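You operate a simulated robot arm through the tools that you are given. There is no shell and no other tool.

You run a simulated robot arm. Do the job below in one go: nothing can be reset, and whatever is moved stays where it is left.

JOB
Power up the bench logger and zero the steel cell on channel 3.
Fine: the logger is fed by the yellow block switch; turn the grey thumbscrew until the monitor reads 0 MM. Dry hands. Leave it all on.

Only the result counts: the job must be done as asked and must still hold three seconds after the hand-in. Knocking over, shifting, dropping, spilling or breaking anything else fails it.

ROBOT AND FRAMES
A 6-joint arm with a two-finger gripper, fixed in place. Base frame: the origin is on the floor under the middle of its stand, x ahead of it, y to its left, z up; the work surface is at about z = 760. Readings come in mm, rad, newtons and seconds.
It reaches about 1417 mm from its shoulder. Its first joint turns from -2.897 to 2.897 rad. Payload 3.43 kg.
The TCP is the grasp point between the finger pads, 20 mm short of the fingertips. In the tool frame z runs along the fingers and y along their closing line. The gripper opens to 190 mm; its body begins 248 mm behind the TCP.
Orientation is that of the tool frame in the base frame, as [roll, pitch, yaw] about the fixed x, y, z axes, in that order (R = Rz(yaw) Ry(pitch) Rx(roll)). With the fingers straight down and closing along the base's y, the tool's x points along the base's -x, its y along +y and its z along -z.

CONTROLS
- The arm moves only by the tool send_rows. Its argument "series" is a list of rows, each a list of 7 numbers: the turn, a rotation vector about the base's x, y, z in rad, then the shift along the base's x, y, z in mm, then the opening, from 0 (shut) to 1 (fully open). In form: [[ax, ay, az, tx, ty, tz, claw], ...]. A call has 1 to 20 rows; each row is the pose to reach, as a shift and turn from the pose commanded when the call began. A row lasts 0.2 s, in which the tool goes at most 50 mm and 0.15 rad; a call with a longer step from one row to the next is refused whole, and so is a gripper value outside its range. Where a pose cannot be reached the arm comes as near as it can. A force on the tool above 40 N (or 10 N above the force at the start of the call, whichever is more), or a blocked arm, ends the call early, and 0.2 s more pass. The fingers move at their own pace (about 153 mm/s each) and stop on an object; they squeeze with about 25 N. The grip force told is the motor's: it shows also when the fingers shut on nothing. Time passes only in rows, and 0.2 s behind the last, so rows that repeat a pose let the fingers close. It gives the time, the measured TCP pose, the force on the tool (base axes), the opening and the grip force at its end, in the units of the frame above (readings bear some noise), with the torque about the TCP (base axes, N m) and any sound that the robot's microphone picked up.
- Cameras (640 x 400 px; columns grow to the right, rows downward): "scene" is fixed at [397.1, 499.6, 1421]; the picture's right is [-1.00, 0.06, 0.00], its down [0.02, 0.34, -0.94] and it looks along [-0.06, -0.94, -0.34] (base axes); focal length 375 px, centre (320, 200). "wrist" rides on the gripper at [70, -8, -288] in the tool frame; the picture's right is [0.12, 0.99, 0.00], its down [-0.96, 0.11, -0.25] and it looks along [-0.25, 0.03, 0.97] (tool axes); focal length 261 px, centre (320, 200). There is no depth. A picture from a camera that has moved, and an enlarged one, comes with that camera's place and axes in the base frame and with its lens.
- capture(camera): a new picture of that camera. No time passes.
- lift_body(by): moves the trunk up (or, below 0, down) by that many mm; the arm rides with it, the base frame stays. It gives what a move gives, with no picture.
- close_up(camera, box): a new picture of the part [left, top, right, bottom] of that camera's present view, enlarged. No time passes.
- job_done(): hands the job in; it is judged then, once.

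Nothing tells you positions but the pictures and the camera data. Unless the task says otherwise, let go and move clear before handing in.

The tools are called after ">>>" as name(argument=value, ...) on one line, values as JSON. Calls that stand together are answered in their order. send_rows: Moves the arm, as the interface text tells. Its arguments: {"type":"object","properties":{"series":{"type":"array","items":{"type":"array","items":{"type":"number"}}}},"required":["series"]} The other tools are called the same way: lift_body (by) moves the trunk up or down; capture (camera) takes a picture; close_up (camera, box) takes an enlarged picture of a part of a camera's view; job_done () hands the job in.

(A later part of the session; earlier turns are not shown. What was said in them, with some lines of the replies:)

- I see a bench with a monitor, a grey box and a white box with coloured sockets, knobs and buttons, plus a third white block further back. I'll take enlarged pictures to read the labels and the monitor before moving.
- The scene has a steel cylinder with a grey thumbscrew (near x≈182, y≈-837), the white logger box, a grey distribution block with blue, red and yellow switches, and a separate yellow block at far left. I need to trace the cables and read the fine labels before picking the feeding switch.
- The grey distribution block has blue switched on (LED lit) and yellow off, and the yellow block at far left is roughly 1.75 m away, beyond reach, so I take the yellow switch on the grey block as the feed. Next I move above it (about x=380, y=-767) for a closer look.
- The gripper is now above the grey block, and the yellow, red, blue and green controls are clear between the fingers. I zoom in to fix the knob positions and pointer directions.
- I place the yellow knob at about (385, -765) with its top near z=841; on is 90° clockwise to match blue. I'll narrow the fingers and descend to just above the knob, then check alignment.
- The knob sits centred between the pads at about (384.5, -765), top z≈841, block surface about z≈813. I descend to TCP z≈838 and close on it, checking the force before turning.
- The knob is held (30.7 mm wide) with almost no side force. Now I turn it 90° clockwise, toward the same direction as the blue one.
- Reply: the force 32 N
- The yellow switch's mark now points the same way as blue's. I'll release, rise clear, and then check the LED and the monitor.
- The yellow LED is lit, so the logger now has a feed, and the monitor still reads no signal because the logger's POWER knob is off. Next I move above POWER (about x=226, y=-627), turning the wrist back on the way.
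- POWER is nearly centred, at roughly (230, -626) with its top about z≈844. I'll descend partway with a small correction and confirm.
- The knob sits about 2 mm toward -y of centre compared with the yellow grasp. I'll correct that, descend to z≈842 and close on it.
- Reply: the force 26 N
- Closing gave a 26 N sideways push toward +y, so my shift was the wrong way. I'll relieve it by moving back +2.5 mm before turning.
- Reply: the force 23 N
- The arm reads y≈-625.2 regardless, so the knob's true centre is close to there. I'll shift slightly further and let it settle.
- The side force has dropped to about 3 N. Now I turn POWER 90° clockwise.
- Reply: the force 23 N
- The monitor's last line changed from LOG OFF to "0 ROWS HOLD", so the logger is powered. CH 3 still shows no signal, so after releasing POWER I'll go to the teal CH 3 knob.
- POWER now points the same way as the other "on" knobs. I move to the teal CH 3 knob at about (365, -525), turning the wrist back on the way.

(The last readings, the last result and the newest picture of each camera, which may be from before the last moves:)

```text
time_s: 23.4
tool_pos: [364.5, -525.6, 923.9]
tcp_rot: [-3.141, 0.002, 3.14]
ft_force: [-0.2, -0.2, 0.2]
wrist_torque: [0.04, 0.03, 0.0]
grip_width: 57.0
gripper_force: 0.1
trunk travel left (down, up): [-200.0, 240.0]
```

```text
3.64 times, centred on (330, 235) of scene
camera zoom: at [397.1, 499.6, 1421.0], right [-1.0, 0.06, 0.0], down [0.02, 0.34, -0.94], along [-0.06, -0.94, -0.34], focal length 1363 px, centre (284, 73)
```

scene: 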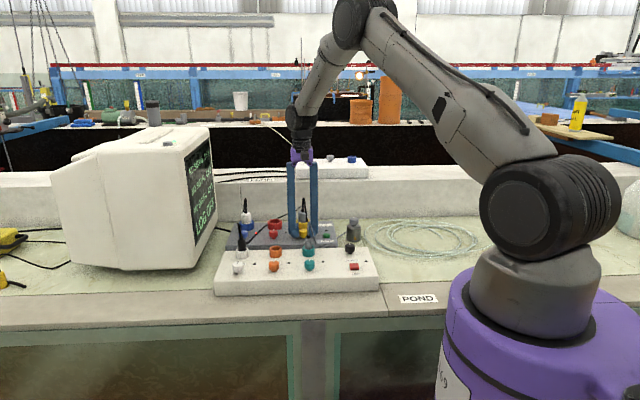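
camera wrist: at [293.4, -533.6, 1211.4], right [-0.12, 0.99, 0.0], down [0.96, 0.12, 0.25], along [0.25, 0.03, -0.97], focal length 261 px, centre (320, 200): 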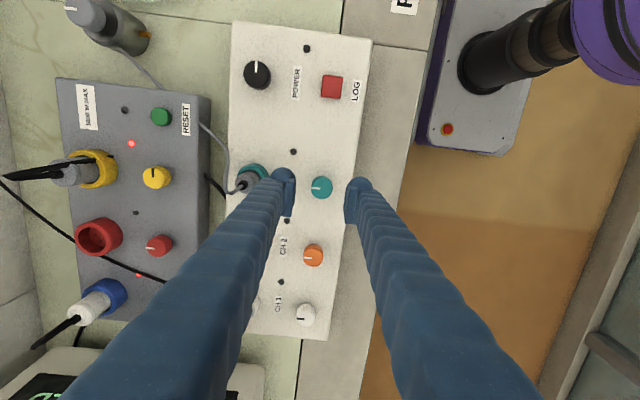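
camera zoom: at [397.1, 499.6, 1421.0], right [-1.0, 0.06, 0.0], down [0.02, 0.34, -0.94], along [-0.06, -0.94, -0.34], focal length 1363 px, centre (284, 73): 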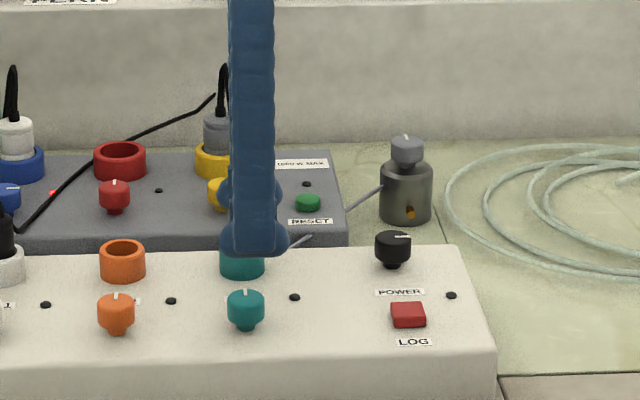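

The teal knob is offset about 5 mm in x and 4 mm in y from the fingers' centre. I correct that while descending to z≈888 and re-check before closing.

>>> send_rows(series=[[0, 0, 0, 5, 3.8, -15, 0.3], [0, 0, 0, 5, 3.8, -35, 0.3], [0, 0, 0, 5, 3.8, -35, 0.3], [0, 0, 0, 5, 3.8, -35, 0.3]])

>>> close_up(camera="wrist", box=[250, 130, 400, 240])

>>> close_up(camera="scene", box=[260, 180, 400, 290])

```text
time_s: 24.4
tool_pos: [371.4, -522.1, 887.4]
tcp_rot: [-3.14, 0.001, 3.141]
ft_force: [-0.3, -0.3, 0.0]
wrist_torque: [-0.05, 0.01, -0.02]
grip_width: 57.0
gripper_force: 0.0
trunk travel left (down, up): [-200.0, 240.0]
```

```text
3.64 times, centred on (325, 185) of wrist
camera zoom: at [300.4, -530.1, 1175.0], right [-0.12, 0.99, 0.0], down [0.96, 0.11, 0.25], along [0.25, 0.03, -0.97], focal length 948 px, centre (302, 254)
```

zoom: 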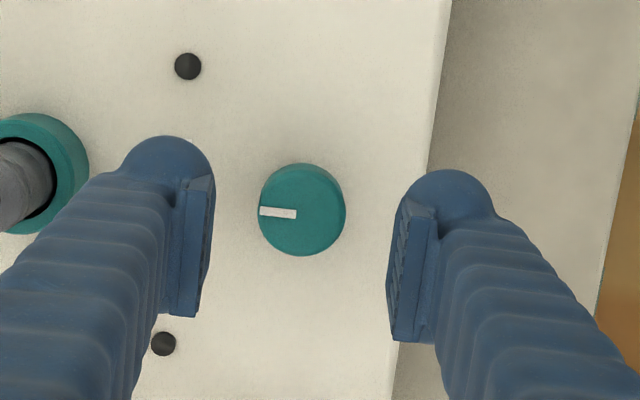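

```text
3.64 times, centred on (330, 235) of scene
camera zoom: at [397.1, 499.6, 1421.0], right [-1.0, 0.06, 0.0], down [0.02, 0.34, -0.94], along [-0.06, -0.94, -0.34], focal length 1363 px, centre (284, 73)
```

zoom: 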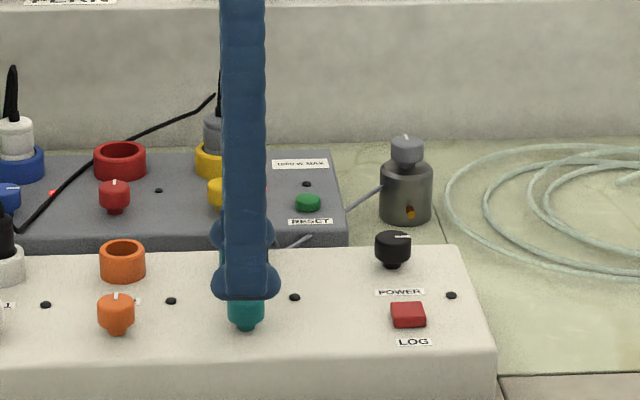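

The teal knob is now almost exactly centred between the pads. I descend to z≈842 and close.

>>> send_rows(series=[[0, 0, 0, -1, 0, -20, 0.3], [0, 0, 0, -1, 0, -36, 0.3], [0, 0, 0, -1, 0, -46, 0.3], [0, 0, 0, -1, 0, -46, 0.22], [0, 0, 0, -1, 0, -46, 0.0], [0, 0, 0, -1, 0, -46, 0.0]])

```text
time_s: 25.8
tool_pos: [369.8, -522.0, 841.7]
tcp_rot: [-3.141, 0.001, 3.141]
ft_force: [-0.5, -7.6, 1.1]
wrist_torque: [-0.1, 0.0, -0.03]
grip_width: 30.6
gripper_force: 45.0
trunk travel left (down, up): [-200.0, 240.0]
```

The grip is good, with a side force of only about 8 N. Now I turn CH 3 90° clockwise.

>>> send_rows(series=[[0, 0, -0.131, 0, -0.5, 0, 0], [0, 0, -0.262, 0, -0.5, 0, 0], [0, 0, -0.393, 0, -0.5, 0, 0], [0, 0, -0.524, 0, -0.5, 0, 0], [0, 0, -0.655, 0, -0.5, 0, 0], [0, 0, -0.785, 0, -0.5, 0, 0], [0, 0, -0.916, 0, -0.5, 0, 0], [0, 0, -1.047, 0, -0.5, 0, 0], [0, 0, -1.178, 0, -0.5, 0, 0], [0, 0, -1.309, 0, -0.5, 0, 0], [0, 0, -1.44, 0, -0.5, 0, 0], [0, 0, -1.571, 0, -0.5, 0, 0], [0, 0, -1.571, 0, -0.5, 0, 0]])

>>> capture(camera="wrist")

>>> close_up(camera="scene", box=[175, 130, 225, 250])

```text
time_s: 28.6
tool_pos: [370.9, -521.6, 842.2]
tcp_rot: [-3.141, 0.001, 1.57]
ft_force: [2.6, -0.8, -7.3]
wrist_torque: [0.0, -0.03, 0.01]
grip_width: 30.9
gripper_force: 45.1
trunk travel left (down, up): [-200.0, 240.0]
```

```text
taken
camera wrist: at [361.4, -451.2, 1129.5], right [0.99, 0.12, 0.0], down [0.11, -0.96, 0.25], along [0.03, -0.25, -0.97], focal length 261 px, centre (320, 200)
```

wrist: 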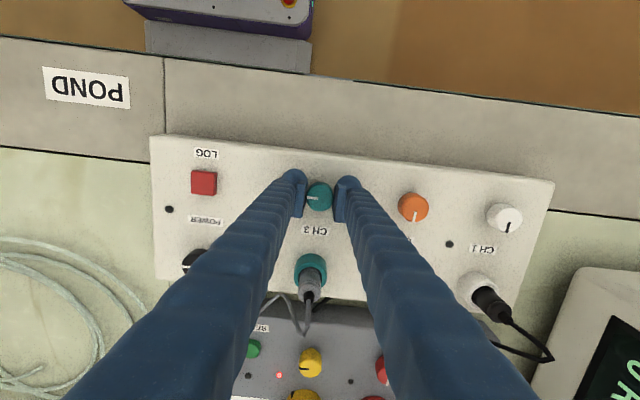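

```text
3.33 times, centred on (200, 190) of scene
camera zoom: at [397.1, 499.6, 1421.0], right [-1.0, 0.06, 0.0], down [0.02, 0.34, -0.94], along [-0.06, -0.94, -0.34], focal length 1250 px, centre (720, 233)
```

zoom: 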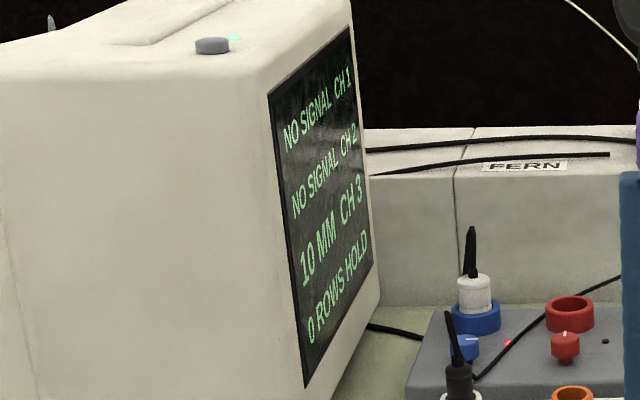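

CH 3 is live and reads 10 MM, with the logger on hold at 0 rows. I release, rise, and move over to the steel cell's grey thumbscrew near (184, -837).

>>> send_rows(series=[[0, 0, 0, 0, 0, 0, 0.2], [0, 0, 0, 0, 0, 0, 0.3], [0, 0, 0, 0, 0, 15, 0.3], [0, 0, 0, 0, 0, 50, 0.3], [0, 0, 0, 0, 0, 95, 0.3], [0, 0, 0, 0, 0, 140, 0.3], [0, 0, 0, -10, -15, 165, 0.3], [0, 0, 0, -33, -55, 165, 0.3], [0, 0, 0, -56, -95, 165, 0.3], [0, 0, 0, -79, -135, 165, 0.3], [0, 0, 0, -102, -175, 165, 0.3], [0, 0, 0, -125, -215, 165, 0.3], [0, 0, 0, -148, -255, 165, 0.3], [0, 0, 0, -170, -293, 165, 0.3], [0, 0, 0, -185, -315, 150, 0.3], [0, 0, 0, -185, -315, 120, 0.3], [0, 0, 0, -185, -315, 100, 0.3], [0, 0, 0, -185, -315, 100, 0.3]])

>>> capture(camera="wrist")

>>> close_up(camera="wrist", box=[250, 130, 400, 240])

>>> close_up(camera="scene", box=[220, 170, 400, 290])

>>> close_up(camera="scene", box=[175, 130, 225, 250])

```text
time_s: 32.4
tool_pos: [184.6, -835.4, 942.8]
tcp_rot: [-3.141, -0.001, 1.571]
ft_force: [0.4, -0.3, -0.1]
wrist_torque: [0.03, -0.02, 0.04]
grip_width: 57.0
gripper_force: 0.1
trunk travel left (down, up): [-200.0, 240.0]
```

```text
taken
camera wrist: at [175.3, -765.3, 1230.6], right [0.99, 0.12, 0.0], down [0.11, -0.96, 0.25], along [0.03, -0.25, -0.97], focal length 261 px, centre (320, 200)
```

wrist: 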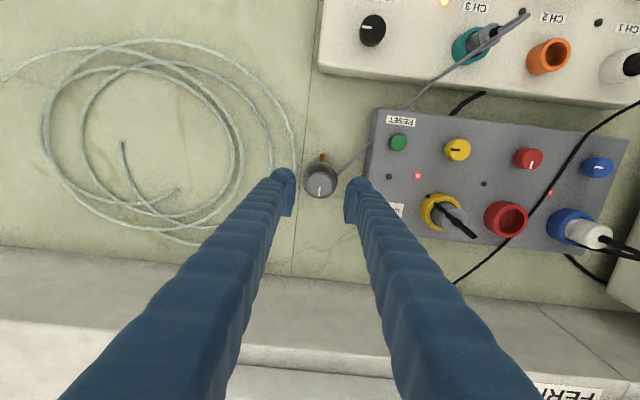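

```text
3.64 times, centred on (325, 185) of wrist
camera zoom: at [175.3, -765.3, 1230.6], right [0.99, 0.12, 0.0], down [0.11, -0.96, 0.25], along [0.03, -0.25, -0.97], focal length 948 px, centre (302, 254)
```

zoom: 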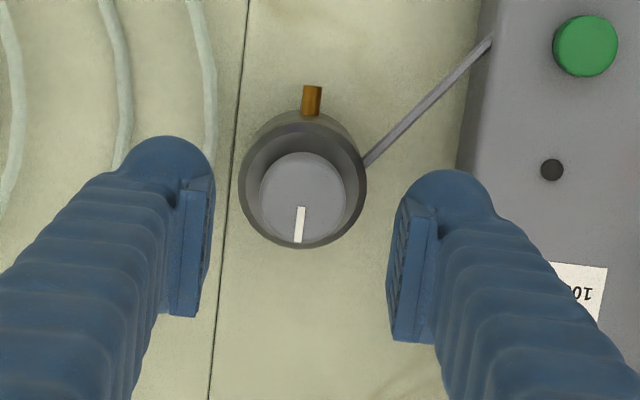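

```text
3.33 times, centred on (310, 230) of scene
camera zoom: at [397.1, 499.6, 1421.0], right [-1.0, 0.06, 0.0], down [0.02, 0.34, -0.94], along [-0.06, -0.94, -0.34], focal length 1250 px, centre (353, 100)
```

zoom: 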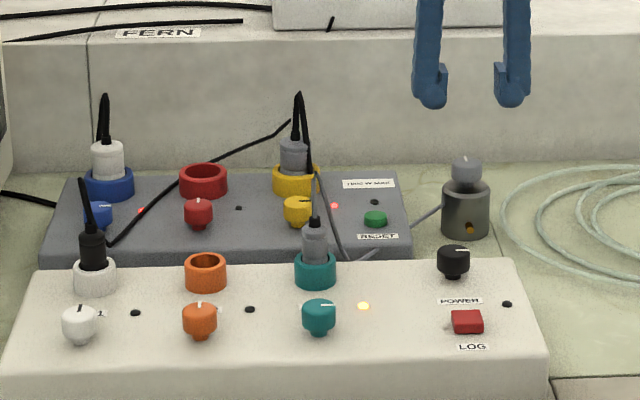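

```text
3.33 times, centred on (200, 190) of scene
camera zoom: at [397.1, 499.6, 1421.0], right [-1.0, 0.06, 0.0], down [0.02, 0.34, -0.94], along [-0.06, -0.94, -0.34], focal length 1250 px, centre (720, 233)
```

zoom: 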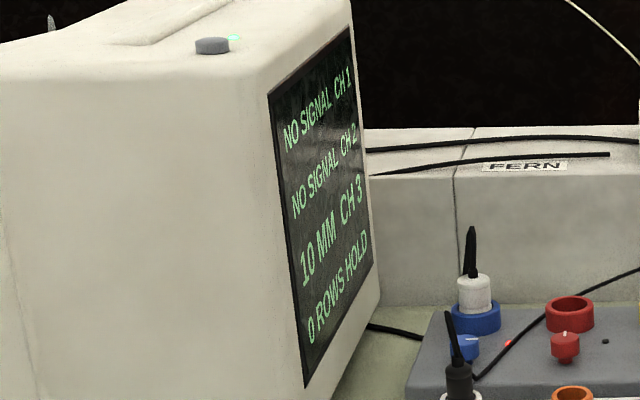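

CH 3's LED is lit and the monitor holds at 10 MM. The thumbscrew is at about (184.5, -838.5), so I descend closer and re-check the centre and height before gripping.

>>> send_rows(series=[[0, 0, 0, 0.3, -2, -20, 0.3], [0, 0, 0, 0.3, -2, -38, 0.3], [0, 0, 0, 0.3, -2, -38, 0.3], [0, 0, 0, 0.3, -2, -38, 0.3]])

>>> close_up(camera="wrist", box=[250, 130, 400, 240])

>>> close_up(camera="scene", box=[310, 180, 400, 250])

```text
time_s: 33.4
tool_pos: [184.1, -839.0, 904.9]
tcp_rot: [3.141, 0.001, 1.569]
ft_force: [-0.3, 0.5, -0.8]
wrist_torque: [-0.03, -0.01, 0.0]
grip_width: 57.1
gripper_force: 0.1
trunk travel left (down, up): [-200.0, 240.0]
```

```text
3.64 times, centred on (325, 185) of wrist
camera zoom: at [176.1, -768.3, 1192.0], right [0.99, 0.12, 0.0], down [0.11, -0.96, 0.25], along [0.03, -0.25, -0.97], focal length 948 px, centre (302, 254)
```

zoom: 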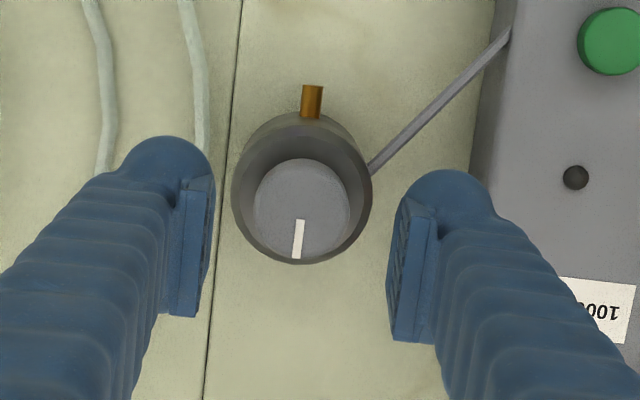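

```text
5.71 times, centred on (355, 215) of scene
camera zoom: at [397.1, 499.6, 1421.0], right [-1.0, 0.06, 0.0], down [0.02, 0.34, -0.94], along [-0.06, -0.94, -0.34], focal length 2142 px, centre (120, 114)
```

zoom: 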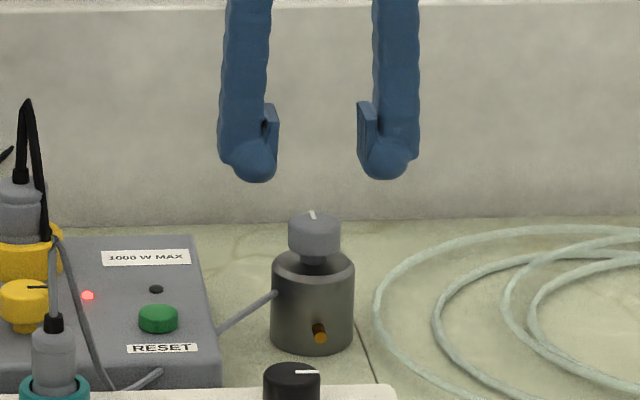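

The thumbscrew is centred between the pads in both views, its cap at roughly z 831–852 with the cell body top near z≈822. I descend to TCP z≈851 and close gently, then read the monitor.

>>> send_rows(series=[[0, 0, 0, 0, 0, -20, 0.3], [0, 0, 0, 0, 0, -38, 0.3], [0, 0, 0, 0, 0, -48, 0.3], [0, 0, 0, 0, 0, -53.5, 0.26], [0, 0, 0, 0, 0, -53.5, 0.21], [0, 0, 0, 0, 0, -53.5, 0.15], [0, 0, 0, 0, 0, -53.5, 0.0], [0, 0, 0, 0, 0, -53.5, 0.0]])

>>> close_up(camera="wrist", box=[250, 130, 400, 240])

>>> close_up(camera="scene", box=[310, 180, 400, 250])

>>> close_up(camera="scene", box=[175, 130, 225, 250])

```text
time_s: 35.2
tool_pos: [184.1, -837.2, 850.3]
tcp_rot: [-3.141, -0.001, 1.57]
ft_force: [-7.9, 1.1, -3.3]
wrist_torque: [-0.04, 0.08, -0.03]
grip_width: 34.9
gripper_force: 45.5
trunk travel left (down, up): [-200.0, 240.0]
```

```text
3.64 times, centred on (325, 185) of wrist
camera zoom: at [176.1, -767.2, 1136.9], right [0.99, 0.12, 0.0], down [0.11, -0.96, 0.25], along [0.03, -0.24, -0.97], focal length 948 px, centre (302, 254)
```

zoom: 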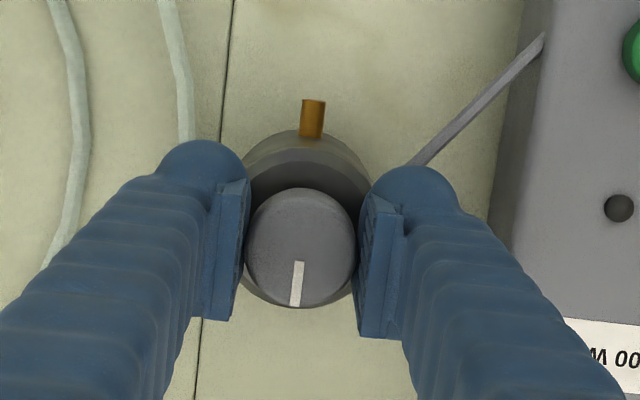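

```text
5.71 times, centred on (355, 215) of scene
camera zoom: at [397.1, 499.6, 1421.0], right [-1.0, 0.06, 0.0], down [0.02, 0.34, -0.94], along [-0.06, -0.94, -0.34], focal length 2142 px, centre (120, 114)
```

zoom: 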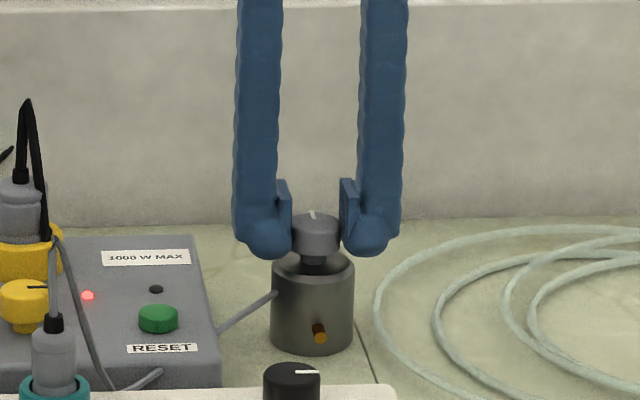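

```text
3.33 times, centred on (200, 190) of scene
camera zoom: at [397.1, 499.6, 1421.0], right [-1.0, 0.06, 0.0], down [0.02, 0.34, -0.94], along [-0.06, -0.94, -0.34], focal length 1250 px, centre (720, 233)
```

zoom: 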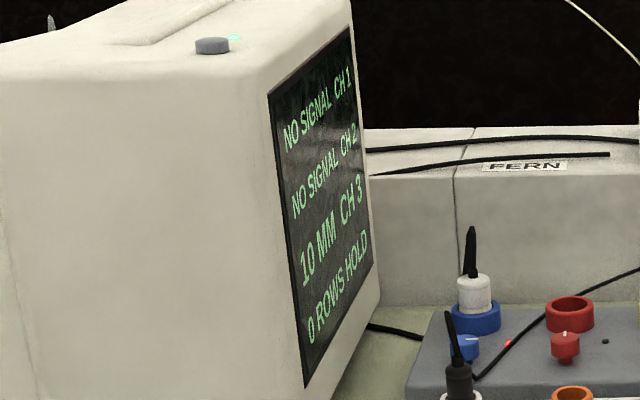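

The thumbscrew is gripped and the cell hasn't moved. I make a small clockwise test turn to learn which way the reading goes.

>>> send_rows(series=[[0, 0, -0.1, 0, 0, 0, 0], [0, 0, -0.2, 0, 0, 0, 0], [0, 0, -0.3, 0, 0, 0, 0], [0, 0, -0.3, 0, 0, 0, 0]])

>>> close_up(camera="scene", box=[175, 130, 225, 250])

>>> close_up(camera="wrist", box=[250, 130, 400, 240])

```text
time_s: 36.2
tool_pos: [186.0, -837.4, 848.7]
tcp_rot: [-3.139, -0.002, 1.269]
ft_force: [-5.0, 7.5, -13.7]
wrist_torque: [0.07, 0.04, -0.04]
grip_width: 34.7
gripper_force: 45.1
trunk travel left (down, up): [-200.0, 240.0]
```

```text
3.33 times, centred on (200, 190) of scene
camera zoom: at [397.1, 499.6, 1421.0], right [-1.0, 0.06, 0.0], down [0.02, 0.34, -0.94], along [-0.06, -0.94, -0.34], focal length 1250 px, centre (720, 233)
```

zoom: 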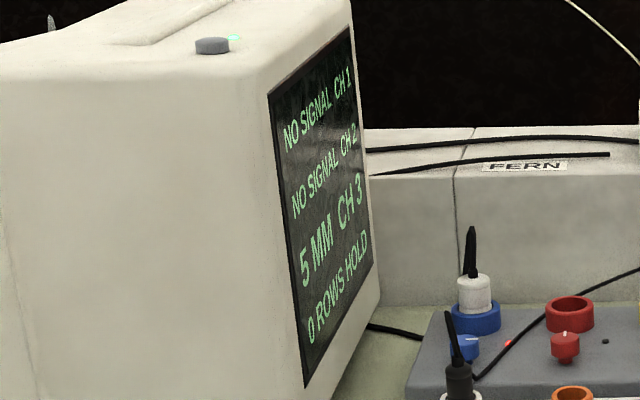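

```text
3.64 times, centred on (325, 185) of wrist
camera zoom: at [198.1, -768.5, 1137.0], right [0.98, -0.18, 0.0], down [-0.18, -0.95, 0.25], along [-0.05, -0.24, -0.97], focal length 948 px, centre (302, 254)
```

zoom: 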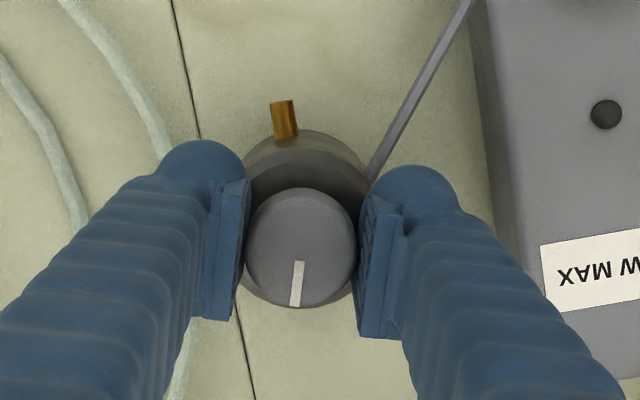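

Clockwise is right: 0.3 rad took it from 10 MM to 5 MM. I continue in smaller steps.

>>> send_rows(series=[[0, 0, -0.08, 0, 0, 0.5, 0], [0, 0, -0.16, 0, 0, 0.5, 0], [0, 0, -0.22, 0, 0, 0.5, 0], [0, 0, -0.22, 0, 0, 0.5, 0]])

>>> close_up(camera="scene", box=[175, 130, 225, 250])

>>> close_up(camera="scene", box=[310, 180, 400, 250])

```text
time_s: 37.2
tool_pos: [185.8, -837.7, 849.0]
tcp_rot: [-3.141, -0.002, 1.049]
ft_force: [1.2, 8.8, -22.2]
wrist_torque: [0.12, -0.11, -0.03]
grip_width: 34.7
gripper_force: 44.5
trunk travel left (down, up): [-200.0, 240.0]
```

```text
3.33 times, centred on (200, 190) of scene
camera zoom: at [397.1, 499.6, 1421.0], right [-1.0, 0.06, 0.0], down [0.02, 0.34, -0.94], along [-0.06, -0.94, -0.34], focal length 1250 px, centre (720, 233)
```

zoom: 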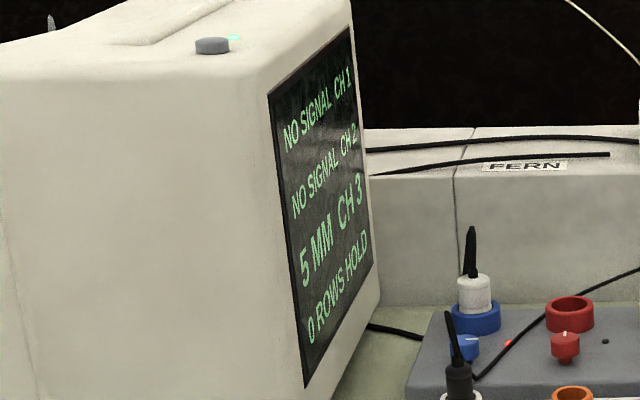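

```text
5.71 times, centred on (355, 215) of scene
camera zoom: at [397.1, 499.6, 1421.0], right [-1.0, 0.06, 0.0], down [0.02, 0.34, -0.94], along [-0.06, -0.94, -0.34], focal length 2142 px, centre (120, 114)
```

zoom: 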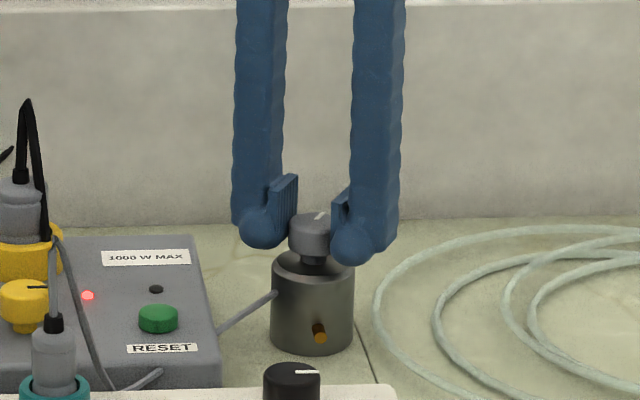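

The display still reads 5 MM after 0.52 rad in total, so it may step coarsely or lag. I relieve the vertical pull slightly and wait to see whether it updates.

>>> send_rows(series=[[0, 0, 0, 0, 0, -1.5, 0], [0, 0, 0, 0, 0, -1.5, 0], [0, 0, 0, 0, 0, -1.5, 0]])

>>> close_up(camera="scene", box=[175, 130, 225, 250])

>>> close_up(camera="wrist", box=[250, 130, 400, 240])

```text
time_s: 38.0
tool_pos: [186.3, -838.3, 849.7]
tcp_rot: [-3.141, 0.0, 1.051]
ft_force: [0.3, 14.7, -9.3]
wrist_torque: [0.25, -0.06, -0.01]
grip_width: 34.6
gripper_force: 44.9
trunk travel left (down, up): [-200.0, 240.0]
```

```text
3.33 times, centred on (200, 190) of scene
camera zoom: at [397.1, 499.6, 1421.0], right [-1.0, 0.06, 0.0], down [0.02, 0.34, -0.94], along [-0.06, -0.94, -0.34], focal length 1250 px, centre (720, 233)
```

zoom: 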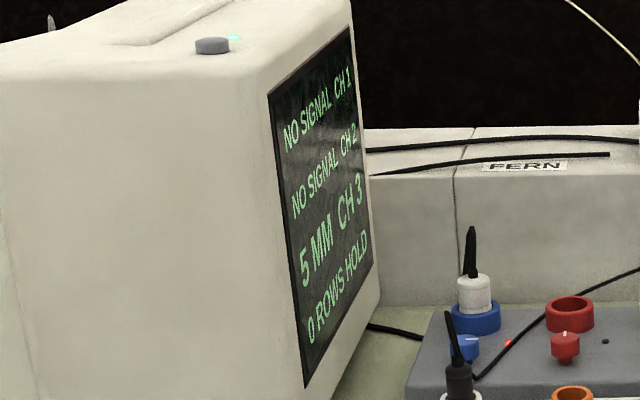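

```text
3.64 times, centred on (325, 185) of wrist
camera zoom: at [213.4, -772.7, 1137.0], right [0.92, -0.39, 0.0], down [-0.38, -0.89, 0.25], along [-0.1, -0.23, -0.97], focal length 948 px, centre (302, 254)
```

zoom: 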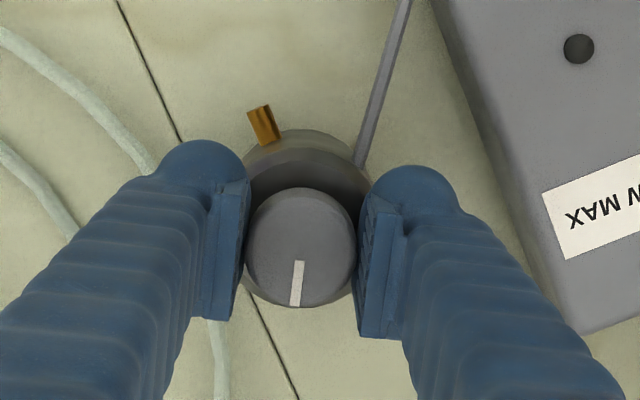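

The reading seems to go in steps of 5. I keep turning clockwise in small increments with a slight sideways relief.

>>> send_rows(series=[[0, 0, -0.05, 0, 0.8, -0.5, 0], [0, 0, -0.1, 0, 0.8, -0.5, 0], [0, 0, -0.15, 0, 0.8, -0.5, 0], [0, 0, -0.15, 0, 0.8, -0.5, 0]])

>>> close_up(camera="scene", box=[175, 130, 225, 250])

```text
time_s: 39.0
tool_pos: [185.0, -837.4, 849.6]
tcp_rot: [3.141, 0.0, 0.899]
ft_force: [10.1, 6.3, 1.0]
wrist_torque: [0.11, -0.11, 0.01]
grip_width: 34.8
gripper_force: 45.0
trunk travel left (down, up): [-200.0, 240.0]
```

```text
3.33 times, centred on (200, 190) of scene
camera zoom: at [397.1, 499.6, 1421.0], right [-1.0, 0.06, 0.0], down [0.02, 0.34, -0.94], along [-0.06, -0.94, -0.34], focal length 1250 px, centre (720, 233)
```

zoom: 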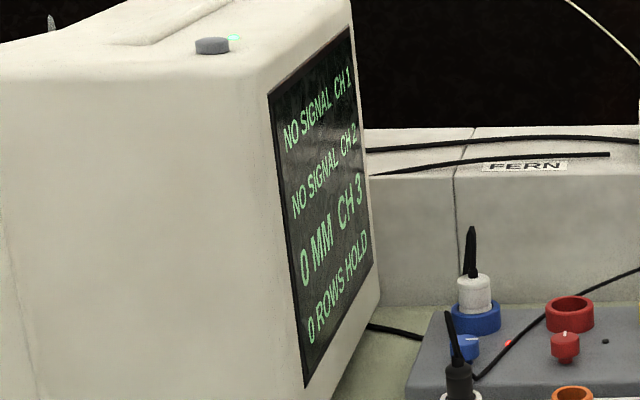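

The monitor now reads 0 MM. I turn slightly further (about 0.1 rad) so it sits mid-step rather than on the edge, and check.

>>> send_rows(series=[[0, 0, -0.05, 0.5, 0.3, 0, 0], [0, 0, -0.1, 0.5, 0.3, 0, 0], [0, 0, -0.1, 0.5, 0.3, 0, 0]])

>>> close_up(camera="scene", box=[175, 130, 225, 250])

```text
time_s: 39.8
tool_pos: [186.5, -839.1, 849.1]
tcp_rot: [-3.141, 0.003, 0.799]
ft_force: [13.9, -4.5, -1.5]
wrist_torque: [-0.09, -0.13, 0.05]
grip_width: 34.7
gripper_force: 45.0
trunk travel left (down, up): [-200.0, 240.0]
```

```text
3.33 times, centred on (200, 190) of scene
camera zoom: at [397.1, 499.6, 1421.0], right [-1.0, 0.06, 0.0], down [0.02, 0.34, -0.94], along [-0.06, -0.94, -0.34], focal length 1250 px, centre (720, 233)
```

zoom: 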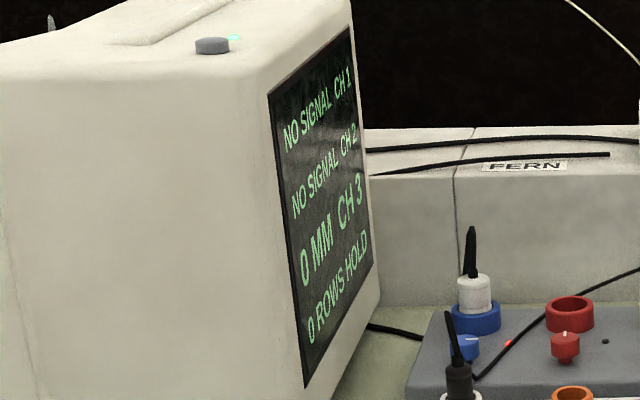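

It holds at 0 MM. I release the thumbscrew gently, rise straight up, and re-read the monitor.

>>> send_rows(series=[[0, 0, 0, 0.5, 0, 0, 0.2], [0, 0, 0, 0.5, 0, 0, 0.3], [0, 0, 0, 0.5, 0, 0, 0.3], [0, 0, 0, 0.5, 0, 15, 0.3], [0, 0, 0, 0.5, 0, 45, 0.3], [0, 0, 0, 0.5, 0, 90, 0.3], [0, 0, 0, 0.5, 0, 135, 0.3], [0, 0, 0, 0.5, 0, 180, 0.3]])

>>> capture(camera="wrist")

>>> capture(camera="scene")

>>> close_up(camera="scene", box=[175, 130, 225, 250])

>>> close_up(camera="scene", box=[220, 180, 400, 290])

```text
time_s: 41.6
tool_pos: [185.7, -839.2, 1029.1]
tcp_rot: [-3.139, 0.0, 0.799]
ft_force: [0.3, 0.0, 0.6]
wrist_torque: [0.01, -0.01, 0.02]
grip_width: 56.7
gripper_force: 0.1
trunk travel left (down, up): [-200.0, 240.0]
```

```text
taken
camera wrist: at [228.6, -782.9, 1315.8], right [0.8, -0.61, 0.0], down [-0.59, -0.77, 0.25], along [-0.15, -0.2, -0.97], focal length 261 px, centre (320, 200)
```

wrist: 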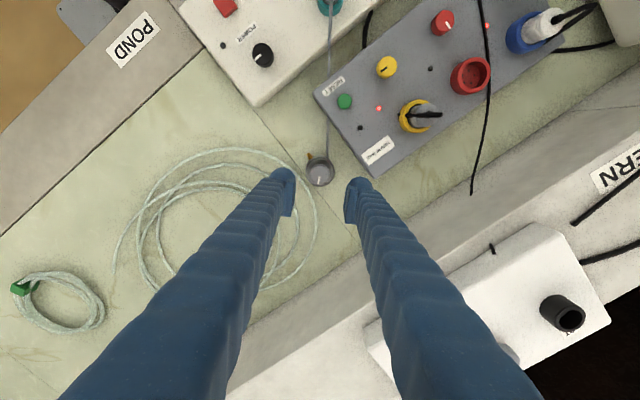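

```text
taken
```

scene: 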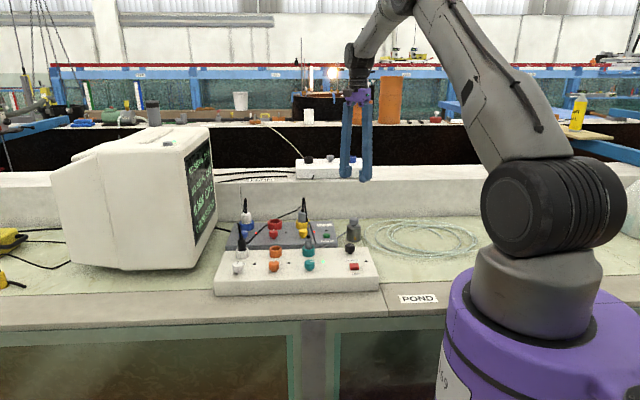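

```text
3.33 times, centred on (200, 190) of scene
camera zoom: at [397.1, 499.6, 1421.0], right [-1.0, 0.06, 0.0], down [0.02, 0.34, -0.94], along [-0.06, -0.94, -0.34], focal length 1250 px, centre (720, 233)
```

zoom: 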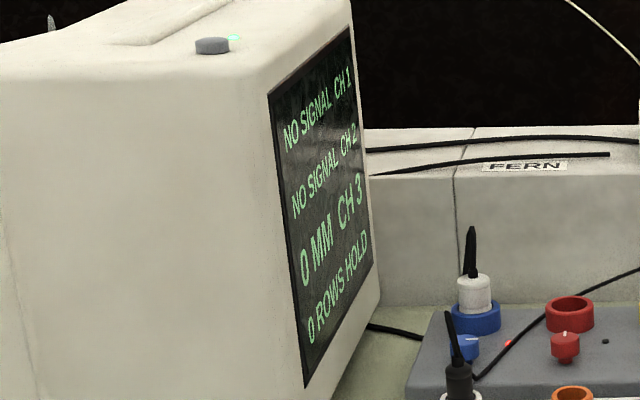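

```text
3.56 times, centred on (310, 235) of scene
camera zoom: at [397.1, 499.6, 1421.0], right [-1.0, 0.06, 0.0], down [0.02, 0.34, -0.94], along [-0.06, -0.94, -0.34], focal length 1333 px, centre (356, 76)
```

zoom: 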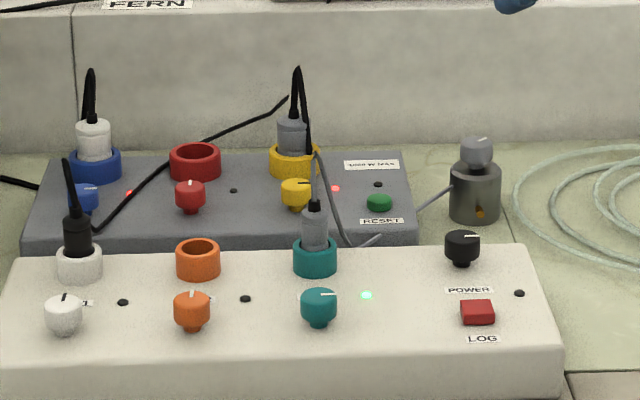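

All matches: yellow switch LED lit, POWER on, CH 3 LED now green, monitor at 0 MM, and the cell still in place. I move further clear, wait a few seconds and check that the reading holds.

>>> send_rows(series=[[0, 0, 0, -10, 20, 40, 0.3], [0, 0, 0, -30, 40, 80, 0.3], [0, 0, 0, -50, 60, 110, 0.3], [0, 0, 0, -70, 80, 120, 0.3], [0, 0, 0, -70, 80, 120, 0.3], [0, 0, 0, -70, 80, 120, 0.3], [0, 0, 0, -70, 80, 120, 0.3], [0, 0, 0, -70, 80, 120, 0.3], [0, 0, 0, -70, 80, 120, 0.3], [0, 0, 0, -70, 80, 120, 0.3], [0, 0, 0, -70, 80, 120, 0.3], [0, 0, 0, -70, 80, 120, 0.3], [0, 0, 0, -70, 80, 120, 0.3], [0, 0, 0, -70, 80, 120, 0.3], [0, 0, 0, -70, 80, 120, 0.3], [0, 0, 0, -70, 80, 120, 0.3], [0, 0, 0, -70, 80, 120, 0.3]])

>>> close_up(camera="scene", box=[175, 130, 225, 250])

>>> close_up(camera="scene", box=[220, 180, 400, 290])

```text
time_s: 45.2
tool_pos: [114.0, -759.1, 1148.1]
tcp_rot: [3.141, 0.001, 0.798]
ft_force: [0.2, -0.3, -0.1]
wrist_torque: [0.05, -0.01, 0.03]
grip_width: 56.9
gripper_force: 0.0
trunk travel left (down, up): [-200.0, 240.0]
```

```text
3.33 times, centred on (200, 190) of scene
camera zoom: at [397.1, 499.6, 1421.0], right [-1.0, 0.06, 0.0], down [0.02, 0.34, -0.94], along [-0.06, -0.94, -0.34], focal length 1250 px, centre (720, 233)
```

zoom: 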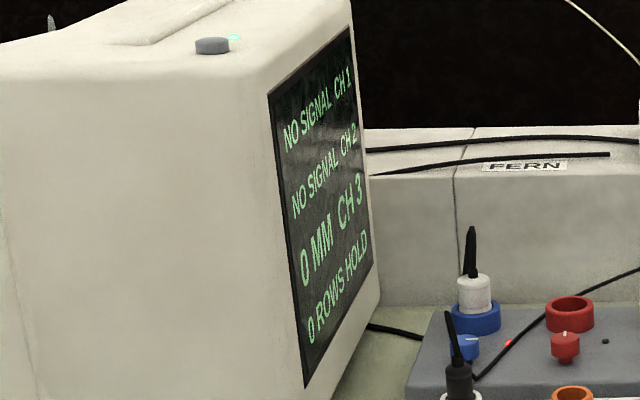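

```text
3.56 times, centred on (310, 235) of scene
camera zoom: at [397.1, 499.6, 1421.0], right [-1.0, 0.06, 0.0], down [0.02, 0.34, -0.94], along [-0.06, -0.94, -0.34], focal length 1333 px, centre (356, 76)
```

zoom: 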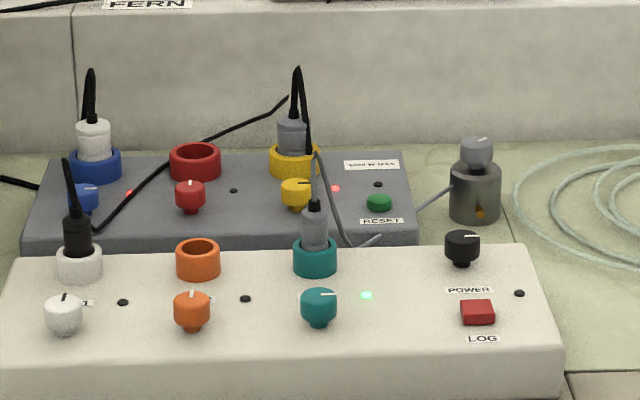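

After more than three seconds the monitor still reads 0 MM on CH 3, the LEDs are on, nothing else has moved, and the arm is clear. I hand the job in.

>>> job_done()

```text
The job is handed in.
```

The bench logger is powered up and the steel cell on channel 3 reads 0 MM on the monitor. The reading held for over three seconds before I handed in.

- **Feed:** I turned on the yellow switch on the grey distribution block, and its LED is lit. I took that to be your "yellow block switch" because the separate yellow block at the far end of the bench is out of the arm's reach.
- **Logger:** I turned on the POWER knob and the CH 3 knob. The CH 3 LED is green.
- **Zeroing:** Turning the grey thumbscrew clockwise took the reading from 10 to 5 to 0 MM. I then turned it slightly past the point where it reached 0, so it isn't sitting on the edge of a step.
- **Left alone:** I did not press LOG, so the monitor still shows "0 ROWS HOLD". CH 1 and CH 2 still show no signal.

Everything is left on, the arm is clear, and I saw nothing else move.
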